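You operate a simulated robot arm through the tools that you are given. There is no shell and no other tool. Be economical: measure what you need, move in short steps, check, and stop when the job is done.

The job below is to be done with a simulated robot arm. You get a single attempt, and the scene is never put back.

## Task
Take the black dauber and leave it on top of the parcel on the top of the sideboard.
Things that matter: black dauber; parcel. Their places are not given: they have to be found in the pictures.

Only the result counts: the job must be done as asked and must still hold three seconds after the hand-in. Knocking over, shifting, dropping, spilling or breaking anything else fails it.

## Robot
A 7-joint arm with a two-finger parallel gripper, fixed in place. Base frame: the origin is at the foot of the arm, x ahead of it, y to its left, z up; the work surface is at about z = 0. Units: m, rad, N and s.
With the tool pointing down near the work surface it reaches from about 0.22 to 0.58 m from the base axis. Its first joint turns from -1.152 to 1.152 rad. Payload 2.5 kg.
Tool frame: the origin (TCP) lies between the finger pads and is the grasp point; the fingertips stand 0.023 m ahead of it; z points along the fingers, y is the line along which they close. Largest opening 0.094 m; finger width 0.038, thickness 0.01; the body of the gripper, 0.054 by 0.096 m, starts 0.039 m behind the TCP.
Orientation is told as [roll, pitch, yaw] about the base's x, y, z axes, in that order, counted from this pose: with the fingers straight down and closing along the base's y, the tool's x points along the base's -x, its y along +y and its z along -z.

## Interface
- The arm moves only by the tool arm_command. Its argument "steps" is a list of rows, each a list of 5 numbers: the gripper command, from -1 (shut) to 1 (fully open), values between in proportion, then the shift along the tool's x, y, z in units of 25 mm (1.0 is 25 mm), then the turn about the tool's z in units of 8 degrees (1.0 is 8 degrees). In form: [[gripper, x, y, z, spin], ...]. A call has 1 to 8 rows; each row shifts and turns the commanded pose from where the row before left it, along the tool's axes as they then stand. A call with a number of a shift or a turn outside -1 to 1 is refused whole. A row lasts 0.2 s, in which the tool goes at most 0.05 m and 0.15 rad; a call with a longer step from one row to the next is refused whole, and so is a gripper value outside its range. Where a pose cannot be reached the arm comes as near as it can. A force on the tool above 40 N (or 10 N above the force at the start of the call, whichever is more), or a blocked arm, ends the call early, and 0.2 s more pass. Each finger travels about 0.108 m/s and halts on what it meets, pressing with about 37 N; the grip force reading is that of the motor and also rises with nothing between the fingers. The clock runs only during rows and for 0.2 s after the last one: add rows that do not move to give the fingers time. It gives the time, the measured TCP pose, the force on the tool (base axes), the opening and the grip force at its end, in the units of the frame above (readings bear some noise), and new pictures: "views" is both (left out), scene, wrist or none.
- Cameras (640 x 400 px; columns grow to the right, rows downward): "scene" is fixed at [0.0875, -0.3882, 0.5585]; the picture's right is [0.99, -0.17, 0.00], its down [-0.07, -0.43, -0.90] and it looks along [0.15, 0.89, -0.44] (base axes); focal length 351 px, centre (320, 200). "wrist" rides on the gripper at [-0.039, 0, -0.044] in the tool frame; the picture's right is [0.00, -1.00, 0.00], its down [0.97, 0.00, -0.24] and it looks along [0.24, 0.00, 0.97] (tool axes); focal length 218 px, centre (320, 200).
- measure_at(camera, pixels): for up to 12 pixels [column, row] of the newest picture of that camera ("zoom" is the newest enlarged one), the place [x, y, z] in the base frame of the surface seen there, good to about 0.002 m. No time passes.
- enlarge(camera, box): a new picture of the part [left, top, right, bottom] of that camera's present view, enlarged. No time passes.
- job_done(): hands the job in; it is judged then, once.

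Go step by step. Measure first, check grasps and placings, and put right what went wrong. The budget is 60 turns and 120 pictures, counting those below and the enlarged ones. Unless the task says otherwise, let go and move clear before handing in, and close with one line.

The tools are called after "Emit:" as a command line: name --pt "numbers of a row" for each row, then --argument value for the rest, lists and objects as JSON in quotes. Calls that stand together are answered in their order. arm_command: Moves the arm, as the interface text tells. Its arguments: {"type":"object","properties":{"steps":{"type":"array","items":{"type":"array","items":{"type":"number"}}},"views":{"type":"string","enum":["both","scene","wrist","none"]}},"required":["steps"]} The other tools are called the same way: measure_at (camera, pixels) gives the place of the surface under pixels of a picture; enlarge (camera, box) takes an enlarged picture of a part of a camera's view; job_done () hands the job in.

At the start:

```text
time: 0.0
position: [0.2175, 0.2744, 0.4378]
tcp_rot: [-0.001, 0.0, 0.0]
force: [-0.5, 0.3, 0.0]
gripper_width: 0.094
grip_force: 0.1
```

scene: 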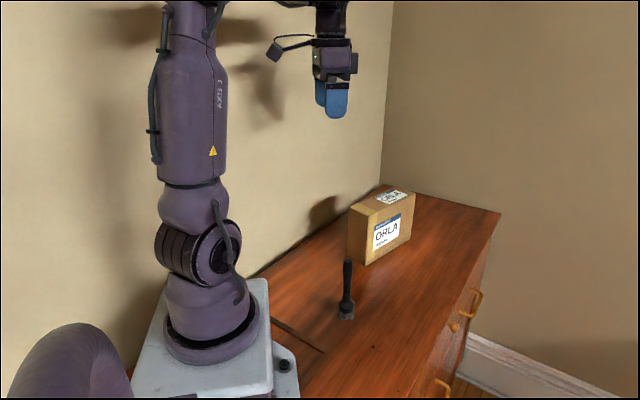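
wrist: 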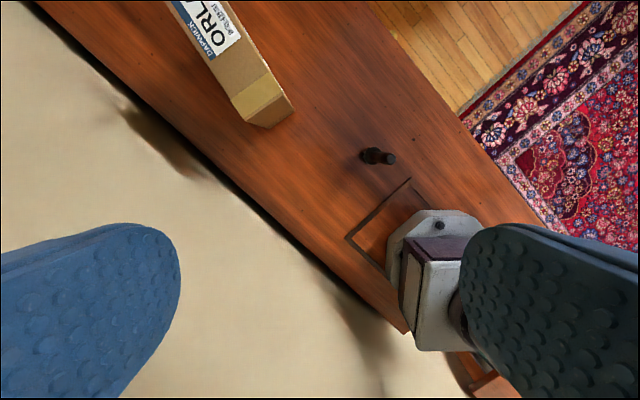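

The dauber stands upright near scene pixel (346,290), and the parcel is around (382,225). I'll enlarge that area to see the details and measure both.

Emit:
enlarge --camera "scene" --box '[300, 170, 460, 330]'

Emit:
measure_at --camera "scene" --pixels '[[347, 264], [347, 280], [346, 298], [346, 312], [346, 318], [349, 210], [385, 188], [414, 193], [379, 208], [382, 198], [363, 264], [409, 240]]'

Emit:
measure_at --camera "wrist" --pixels '[[388, 158], [368, 155], [280, 100], [240, 100], [265, 125], [225, 50], [350, 180], [330, 150]]'

```text
2.50 times, centred on (380, 250) of scene
```

zoom: 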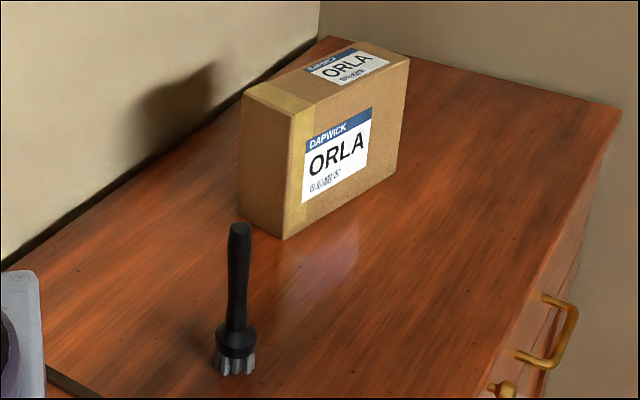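

```text
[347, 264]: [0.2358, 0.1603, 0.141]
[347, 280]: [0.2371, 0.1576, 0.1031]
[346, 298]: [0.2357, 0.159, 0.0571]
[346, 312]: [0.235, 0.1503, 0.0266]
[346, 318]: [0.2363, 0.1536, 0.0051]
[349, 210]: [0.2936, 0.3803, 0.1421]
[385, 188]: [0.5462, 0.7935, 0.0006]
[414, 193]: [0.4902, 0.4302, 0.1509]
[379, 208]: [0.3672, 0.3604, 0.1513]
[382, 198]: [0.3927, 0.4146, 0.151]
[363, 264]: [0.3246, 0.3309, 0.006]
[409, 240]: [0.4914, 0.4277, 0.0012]
```

```text
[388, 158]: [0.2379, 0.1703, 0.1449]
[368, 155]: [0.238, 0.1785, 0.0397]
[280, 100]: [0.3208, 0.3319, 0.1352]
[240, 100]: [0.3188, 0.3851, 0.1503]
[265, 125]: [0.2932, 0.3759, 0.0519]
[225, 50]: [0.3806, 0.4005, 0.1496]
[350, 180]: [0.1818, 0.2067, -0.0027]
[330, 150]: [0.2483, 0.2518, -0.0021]
```

The dauber stands upright with its axis near (0.237, 0.166) and its top at about z = 0.147. The parcel top is at z ≈ 0.151. Next I'll move above the dauber and go part of the way down.

Emit:
arm_command --pt "1 -0.2 -1 0 0" --pt "1 -0.2 -1 0 0" --pt "1 -0.2 -1 0 0" --pt "1 -0.18 -1 0.5 0" --pt "1 0 -0.33 1 0" --pt "1 0 0 1 0" --pt "1 0 0 1 0" --pt "1 0 0 1 0"

Emit:
measure_at --camera "scene" --pixels '[[330, 215], [310, 240], [290, 255], [270, 268], [345, 202], [376, 188], [300, 225], [340, 180]]'

```text
time: 1.8
position: [0.2382, 0.1652, 0.3242]
tcp_rot: [-0.002, 0.0, 0.002]
force: [-0.2, -0.6, -0.3]
gripper_width: 0.0941
grip_force: 0.0
```

scene: 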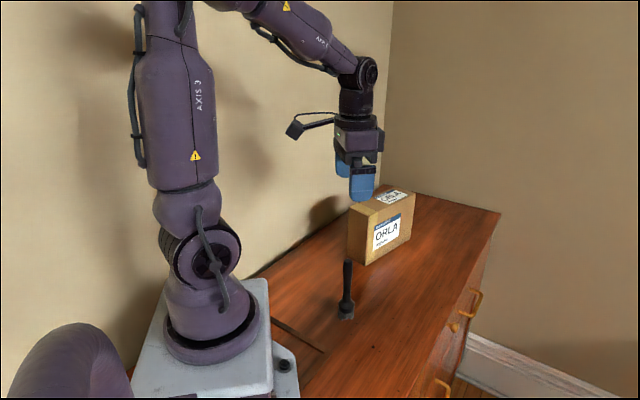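
wrist: 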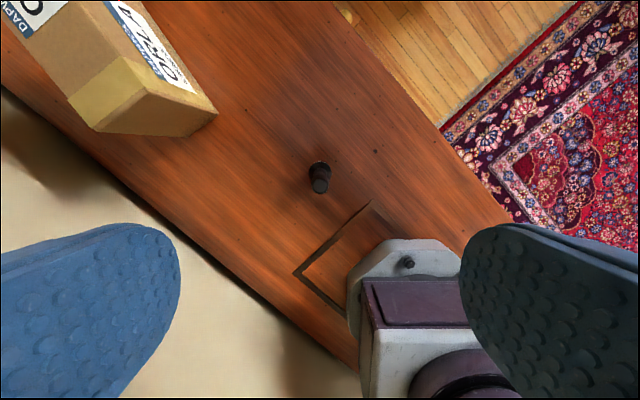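

```text
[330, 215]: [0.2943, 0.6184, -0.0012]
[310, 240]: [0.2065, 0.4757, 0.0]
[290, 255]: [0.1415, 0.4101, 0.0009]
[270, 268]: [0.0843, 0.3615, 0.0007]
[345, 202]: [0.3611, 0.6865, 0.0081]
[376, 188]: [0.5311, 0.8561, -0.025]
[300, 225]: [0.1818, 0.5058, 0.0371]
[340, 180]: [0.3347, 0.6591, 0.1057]
```

The handle top shows at wrist (320,186). I'll measure it to get the axis.

Emit:
measure_at --camera "wrist" --pixels '[[320, 180], [320, 186], [320, 191], [313, 186], [327, 186], [320, 163]]'

Emit:
enlarge --camera "wrist" --box '[280, 150, 360, 200]'

```text
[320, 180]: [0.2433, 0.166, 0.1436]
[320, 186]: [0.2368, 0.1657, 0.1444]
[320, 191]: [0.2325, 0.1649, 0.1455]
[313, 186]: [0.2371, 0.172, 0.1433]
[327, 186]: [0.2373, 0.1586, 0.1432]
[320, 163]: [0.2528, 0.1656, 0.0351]
```

```text
8.00 times, centred on (320, 175) of wrist
```

zoom: 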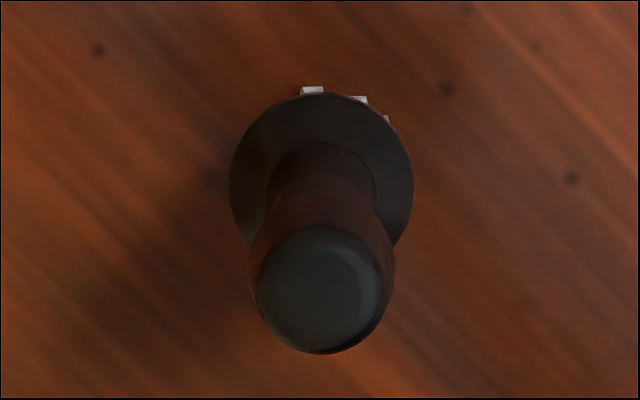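

The axis is at (0.237, 0.1655) and the top at z = 0.1445. I'll go down to TCP z ≈ 0.114.

Emit:
arm_command --pt "1 0.04 0 1 0" --pt "1 0 0 1 0" --pt "1 0 0 1 0" --pt "1 0 0 1 0" --pt "1 0 0 1 0" --pt "1 0 0 1 0" --pt "1 0 0 1 0" --pt "1 0 0 1 0" --views "none"

Emit:
arm_command --pt "1 0 0 0.4 0" --pt "1 0 0 0 0"

```text
time: 3.6
position: [0.2341, 0.1675, 0.1232]
tcp_rot: [0.001, 0.001, 0.0]
force: [-0.2, -0.3, 0.9]
gripper_width: 0.0941
grip_force: 0.0
```

```text
time: 4.2
position: [0.2344, 0.1672, 0.1143]
tcp_rot: [0.0, 0.0, -0.001]
force: [-0.6, -0.3, -0.4]
gripper_width: 0.0941
grip_force: 0.0
```

scene: 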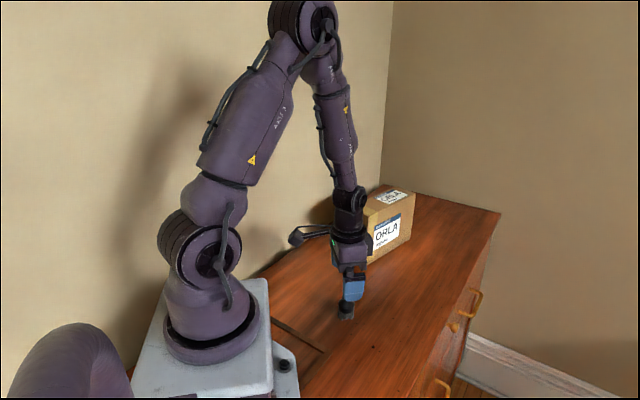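
wrist: 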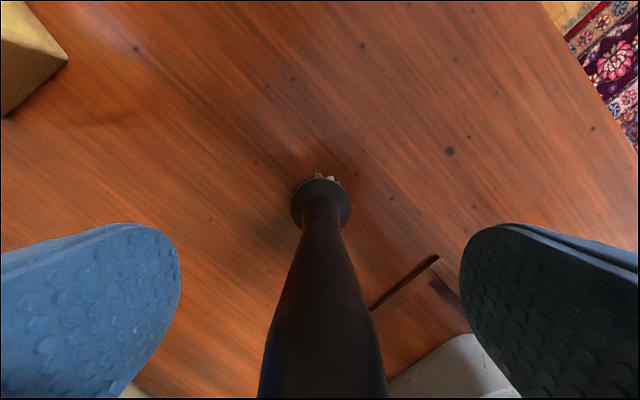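

The handle is centred between the pads, with nothing touching yet. I'll close on it.

Emit:
arm_command --pt "-1 -0.08 0 0 0" --pt "-1 0 0 0 0" --pt "-1 0 0 0 0" --pt "-1 0 0 0 0"

```text
time: 5.2
position: [0.2365, 0.1661, 0.1128]
tcp_rot: [0.001, 0.0, 0.0]
force: [0.0, -0.4, -0.3]
gripper_width: 0.0175
grip_force: 37.1
```

scene: 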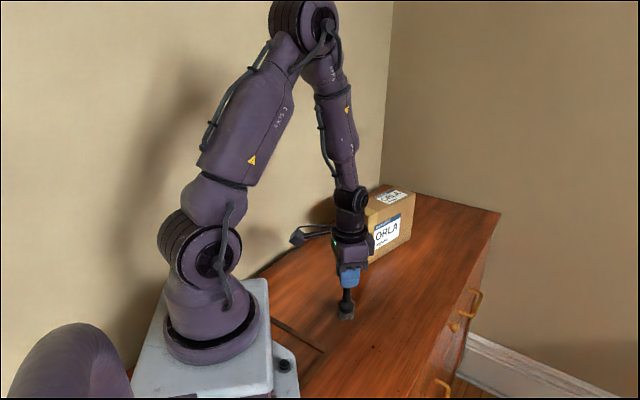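
wrist: 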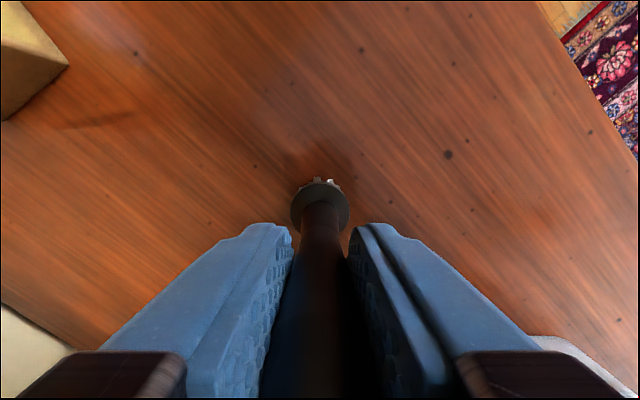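

The handle is gripped (width 0.0175, force 37 N). I'll lift it straight up by 0.2 m.

Emit:
arm_command --pt "-1 0 0 -0.4 0" --pt "-1 0 0 -1 0" --pt "-1 0 0 -1 0" --pt "-1 0 0 -1 0" --pt "-1 0 0 -1 0" --pt "-1 0 0 -1 0" --pt "-1 0 0 -1 0" --pt "-1 0 0 -1 0"

```text
time: 7.0
position: [0.2385, 0.165, 0.3011]
tcp_rot: [-0.001, -0.002, -0.001]
force: [-0.1, 1.0, -0.4]
gripper_width: 0.0174
grip_force: 36.7
```

scene: 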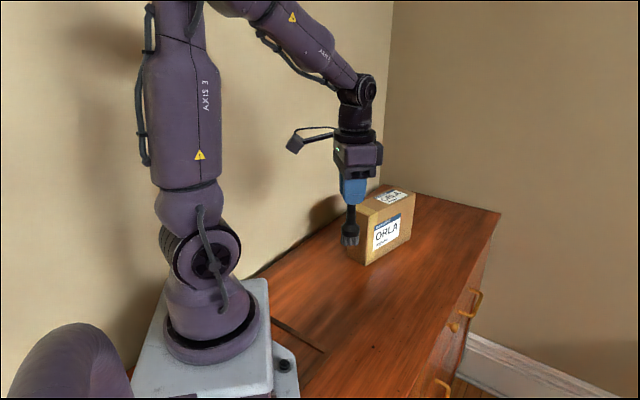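
wrist: 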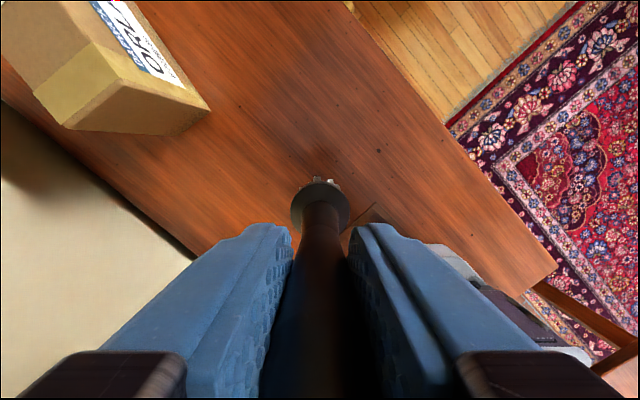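

The dauber hangs straight with its base at about z = 0.19. I'll measure the parcel's top edges in both pictures.

Emit:
measure_at --camera "wrist" --pixels '[[93, 45], [64, 120], [36, 94], [80, 85], [60, 40], [122, 54], [85, 8]]'

Emit:
measure_at --camera "scene" --pixels '[[370, 205], [380, 206], [413, 193], [390, 188], [395, 197], [376, 200]]'

```text
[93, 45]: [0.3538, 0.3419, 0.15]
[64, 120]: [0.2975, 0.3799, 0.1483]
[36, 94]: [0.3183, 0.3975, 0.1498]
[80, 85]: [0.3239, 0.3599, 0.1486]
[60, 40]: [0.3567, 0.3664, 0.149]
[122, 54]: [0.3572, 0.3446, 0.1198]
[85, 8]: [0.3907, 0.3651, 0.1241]
```

```text
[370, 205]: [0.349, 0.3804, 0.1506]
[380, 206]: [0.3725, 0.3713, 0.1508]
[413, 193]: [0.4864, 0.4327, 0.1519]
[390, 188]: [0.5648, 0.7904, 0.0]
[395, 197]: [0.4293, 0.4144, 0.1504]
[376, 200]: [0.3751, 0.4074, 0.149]
```

The parcel top is about 0.19 × 0.06 m at z ≈ 0.150. I'm aiming for (0.365, 0.390) on its midline and will move across at this height.

Emit:
arm_command --pt "-1 -0.5 0.9 0 0" --pt "-1 -0.5 0.9 0 0" --pt "-1 -0.5 0.9 0 0" --pt "-1 -0.5 0.9 0 0" --pt "-1 -0.5 0.9 0 0" --pt "-1 -0.5 0.9 0 0" --pt "-1 -0.5 0.9 0 0" --pt "-1 -0.5 0.9 0 0" --views "none"

Emit:
arm_command --pt "-1 -0.5 0.9 0 0" --pt "-1 -0.5 0.9 0 0" --pt "-1 0 0 0 0" --pt "-1 0 0 0 0"

```text
time: 8.8
position: [0.3376, 0.3471, 0.299]
tcp_rot: [-0.001, 0.001, 0.001]
force: [-0.1, -0.1, 0.4]
gripper_width: 0.0173
grip_force: 37.5
```

```text
time: 9.8
position: [0.3624, 0.3905, 0.2989]
tcp_rot: [0.002, 0.001, 0.0]
force: [0.6, -0.4, -0.3]
gripper_width: 0.0174
grip_force: 36.7
```

scene: 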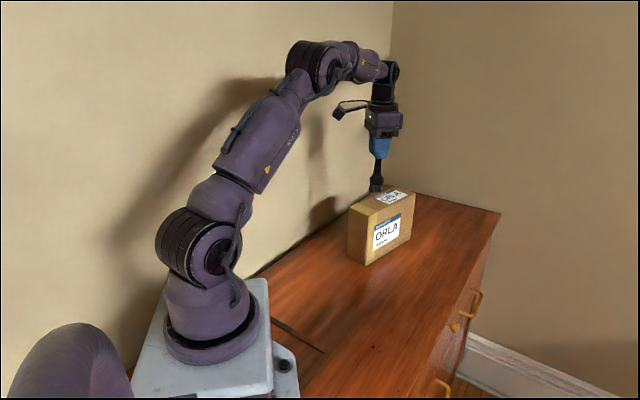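
wrist: 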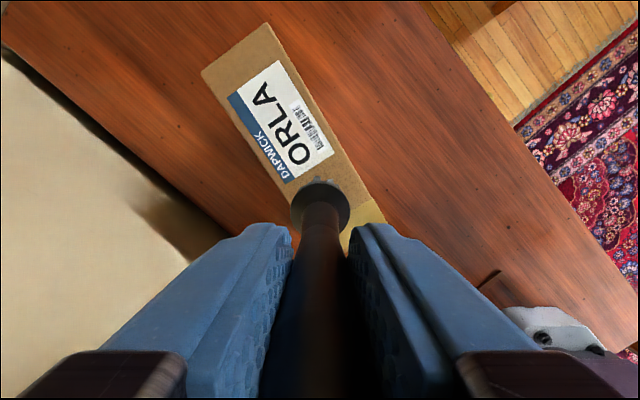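

The dauber is over the parcel's midline, and contact should come at TCP z ≈ 0.263. I'll lower slowly to about 0.267 and check.

Emit:
arm_command --pt "-1 -0.08 0 0.4 0" --pt "-1 0 0 0.4 0" --pt "-1 0 0 0.3 0" --pt "-1 0 0 0.16 0" --pt "-1 0 0 0 0"

Emit:
enlarge --camera "scene" --box '[330, 150, 430, 215]'

```text
time: 11.0
position: [0.3651, 0.3917, 0.2679]
tcp_rot: [0.001, 0.001, -0.002]
force: [-0.1, 0.0, -0.6]
gripper_width: 0.0174
grip_force: 37.3
```

scene: 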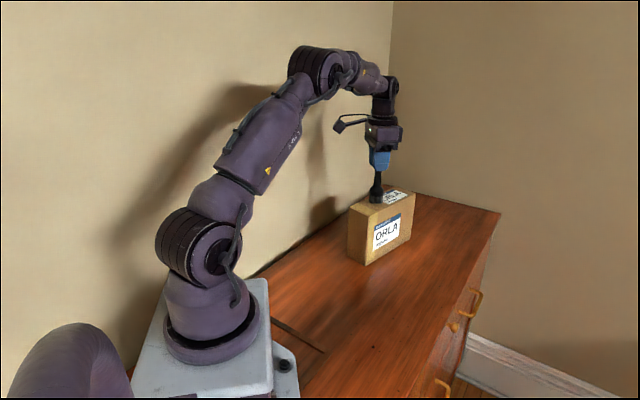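
wrist: 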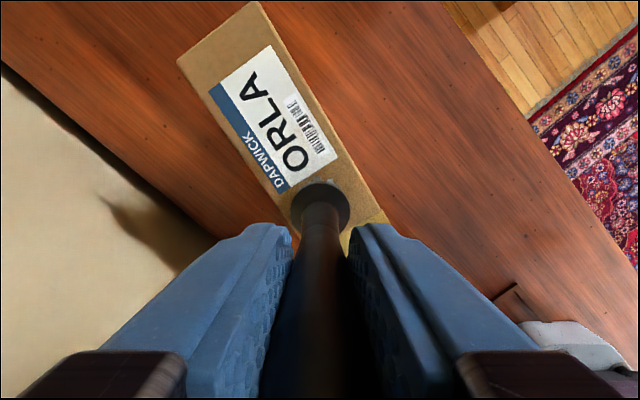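

```text
6.15 times, centred on (380, 182) of scene
```

zoom: 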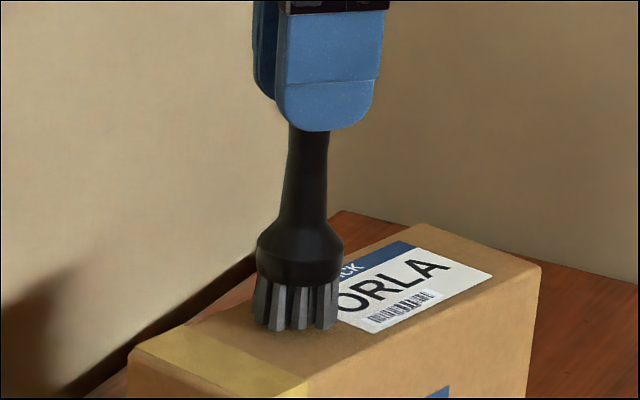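

The brush is a few millimetres above the parcel top and centred on it. I'll go down in small steps, watching the force.

Emit:
arm_command --pt "-1 0 0 0.08 0" --pt "-1 0 0 0.06 0" --pt "-1 0 0 0 0" --views "none"

Emit:
arm_command --pt "-1 0 0 0.04 0" --pt "-1 0 0 0 0" --views "none"

```text
time: 11.8
position: [0.3645, 0.3915, 0.2633]
tcp_rot: [-0.001, 0.0, 0.001]
force: [-0.3, 0.4, -0.4]
gripper_width: 0.0177
grip_force: 37.8
```

```text
time: 12.4
position: [0.3656, 0.3912, 0.2638]
tcp_rot: [0.001, 0.0, 0.0]
force: [0.9, 0.7, 1.0]
gripper_width: 0.0175
grip_force: 37.2
```

Emit:
arm_command --pt "-1 0 0 0.04 0" --pt "-1 0 0 0 0" --views "scene"

Emit:
enlarge --camera "scene" --box '[350, 170, 410, 210]'

```text
time: 13.0
position: [0.3651, 0.3908, 0.2625]
tcp_rot: [0.001, 0.0, 0.0]
force: [-1.2, -2.5, 7.2]
gripper_width: 0.0172
grip_force: 37.0
```

scene: 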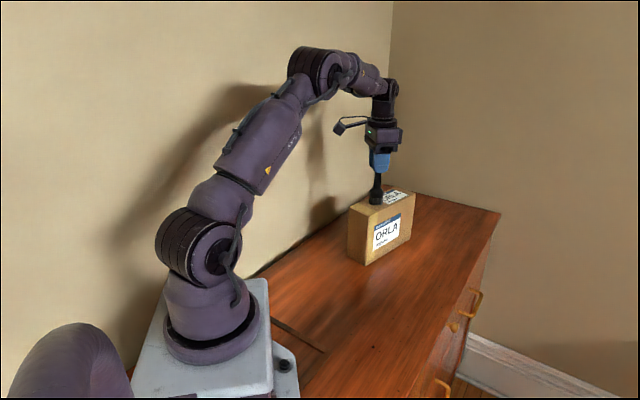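

```text
10.00 times, centred on (380, 190) of scene
```

zoom: 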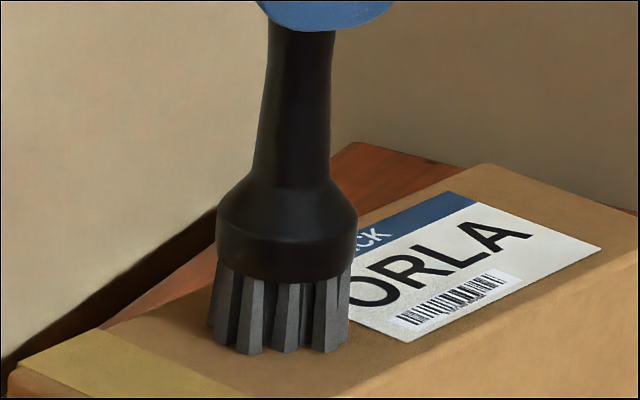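

Contact shows as 7 N upward and the dauber sits flat. I'll ease off slightly, then open gradually.

Emit:
arm_command --pt "-1 0 0 -0.02 0" --pt "-0.6 0 0 0 0" --pt "-0.5 0 0 0 0" --pt "-0.3 0 0 0 0" --pt "0 0 0 0 0" --pt "0.4 0 0 0 0" --pt "0.4 0 0 0 0"

```text
time: 14.6
position: [0.365, 0.3912, 0.2632]
tcp_rot: [0.001, 0.0, 0.0]
force: [-0.3, -0.8, 0.0]
gripper_width: 0.0658
grip_force: 0.0
```

scene: 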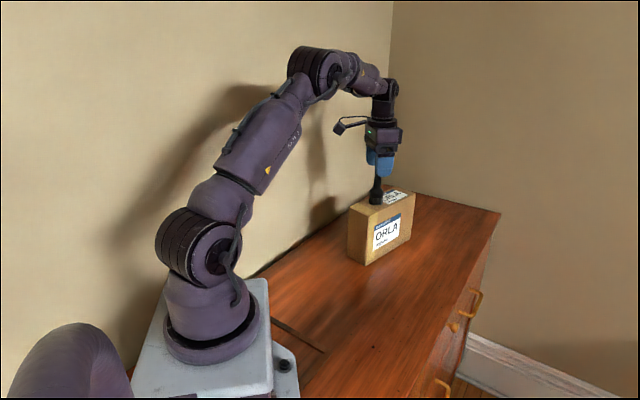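
wrist: 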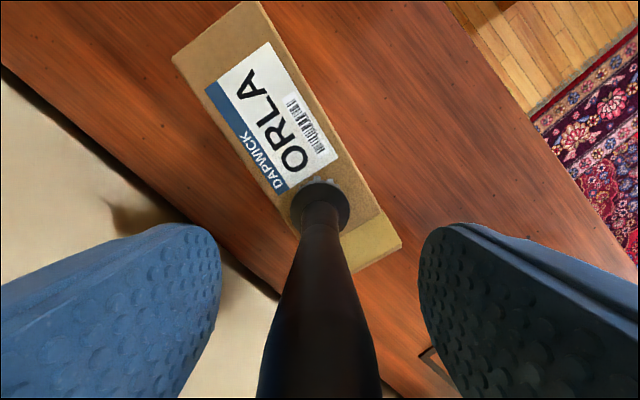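

The dauber stands free between the open fingers. I'll rise straight up.

Emit:
arm_command --pt "0.4 0 0 -0.4 0" --pt "0.4 0 0 -0.8 0" --pt "0.4 0 0 -1 0" --pt "0.4 0 0 -1 0" --pt "0.4 0 0 -1 0" --pt "0.4 0 0 0 0"

Emit:
enlarge --camera "scene" --box '[330, 130, 430, 270]'

```text
time: 16.0
position: [0.3649, 0.3899, 0.3706]
tcp_rot: [0.002, 0.001, 0.0]
force: [-0.1, 0.0, 0.6]
gripper_width: 0.0659
grip_force: 0.1
```

scene: 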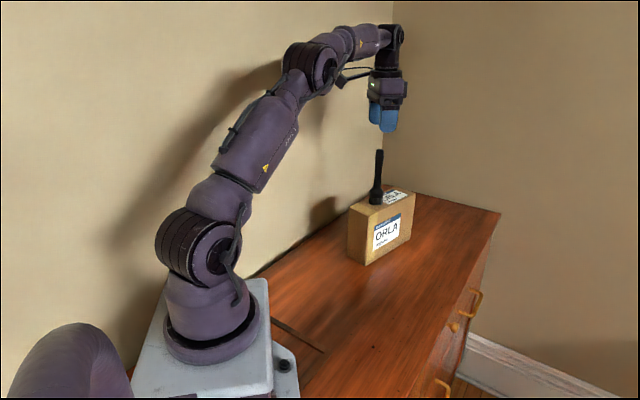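
wrist: 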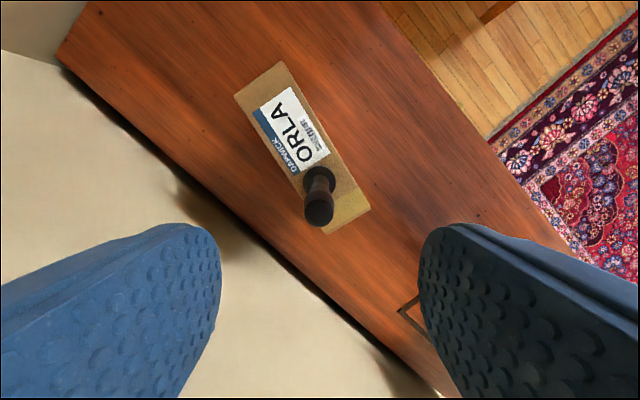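

```text
2.86 times, centred on (380, 200) of scene
```

zoom: 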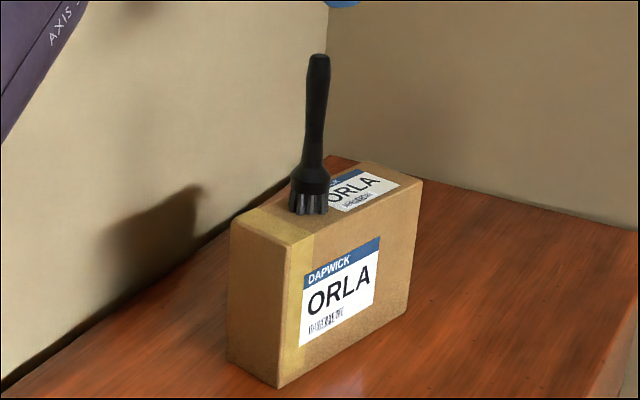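

The dauber stands on the parcel, the parcel has not moved and the gripper is clear, so I'm handing in.

Emit:
job_done

```text
The job is handed in.
```

The black dauber is standing upright on top of the parcel on the sideboard, and the gripper is open and clear of it.
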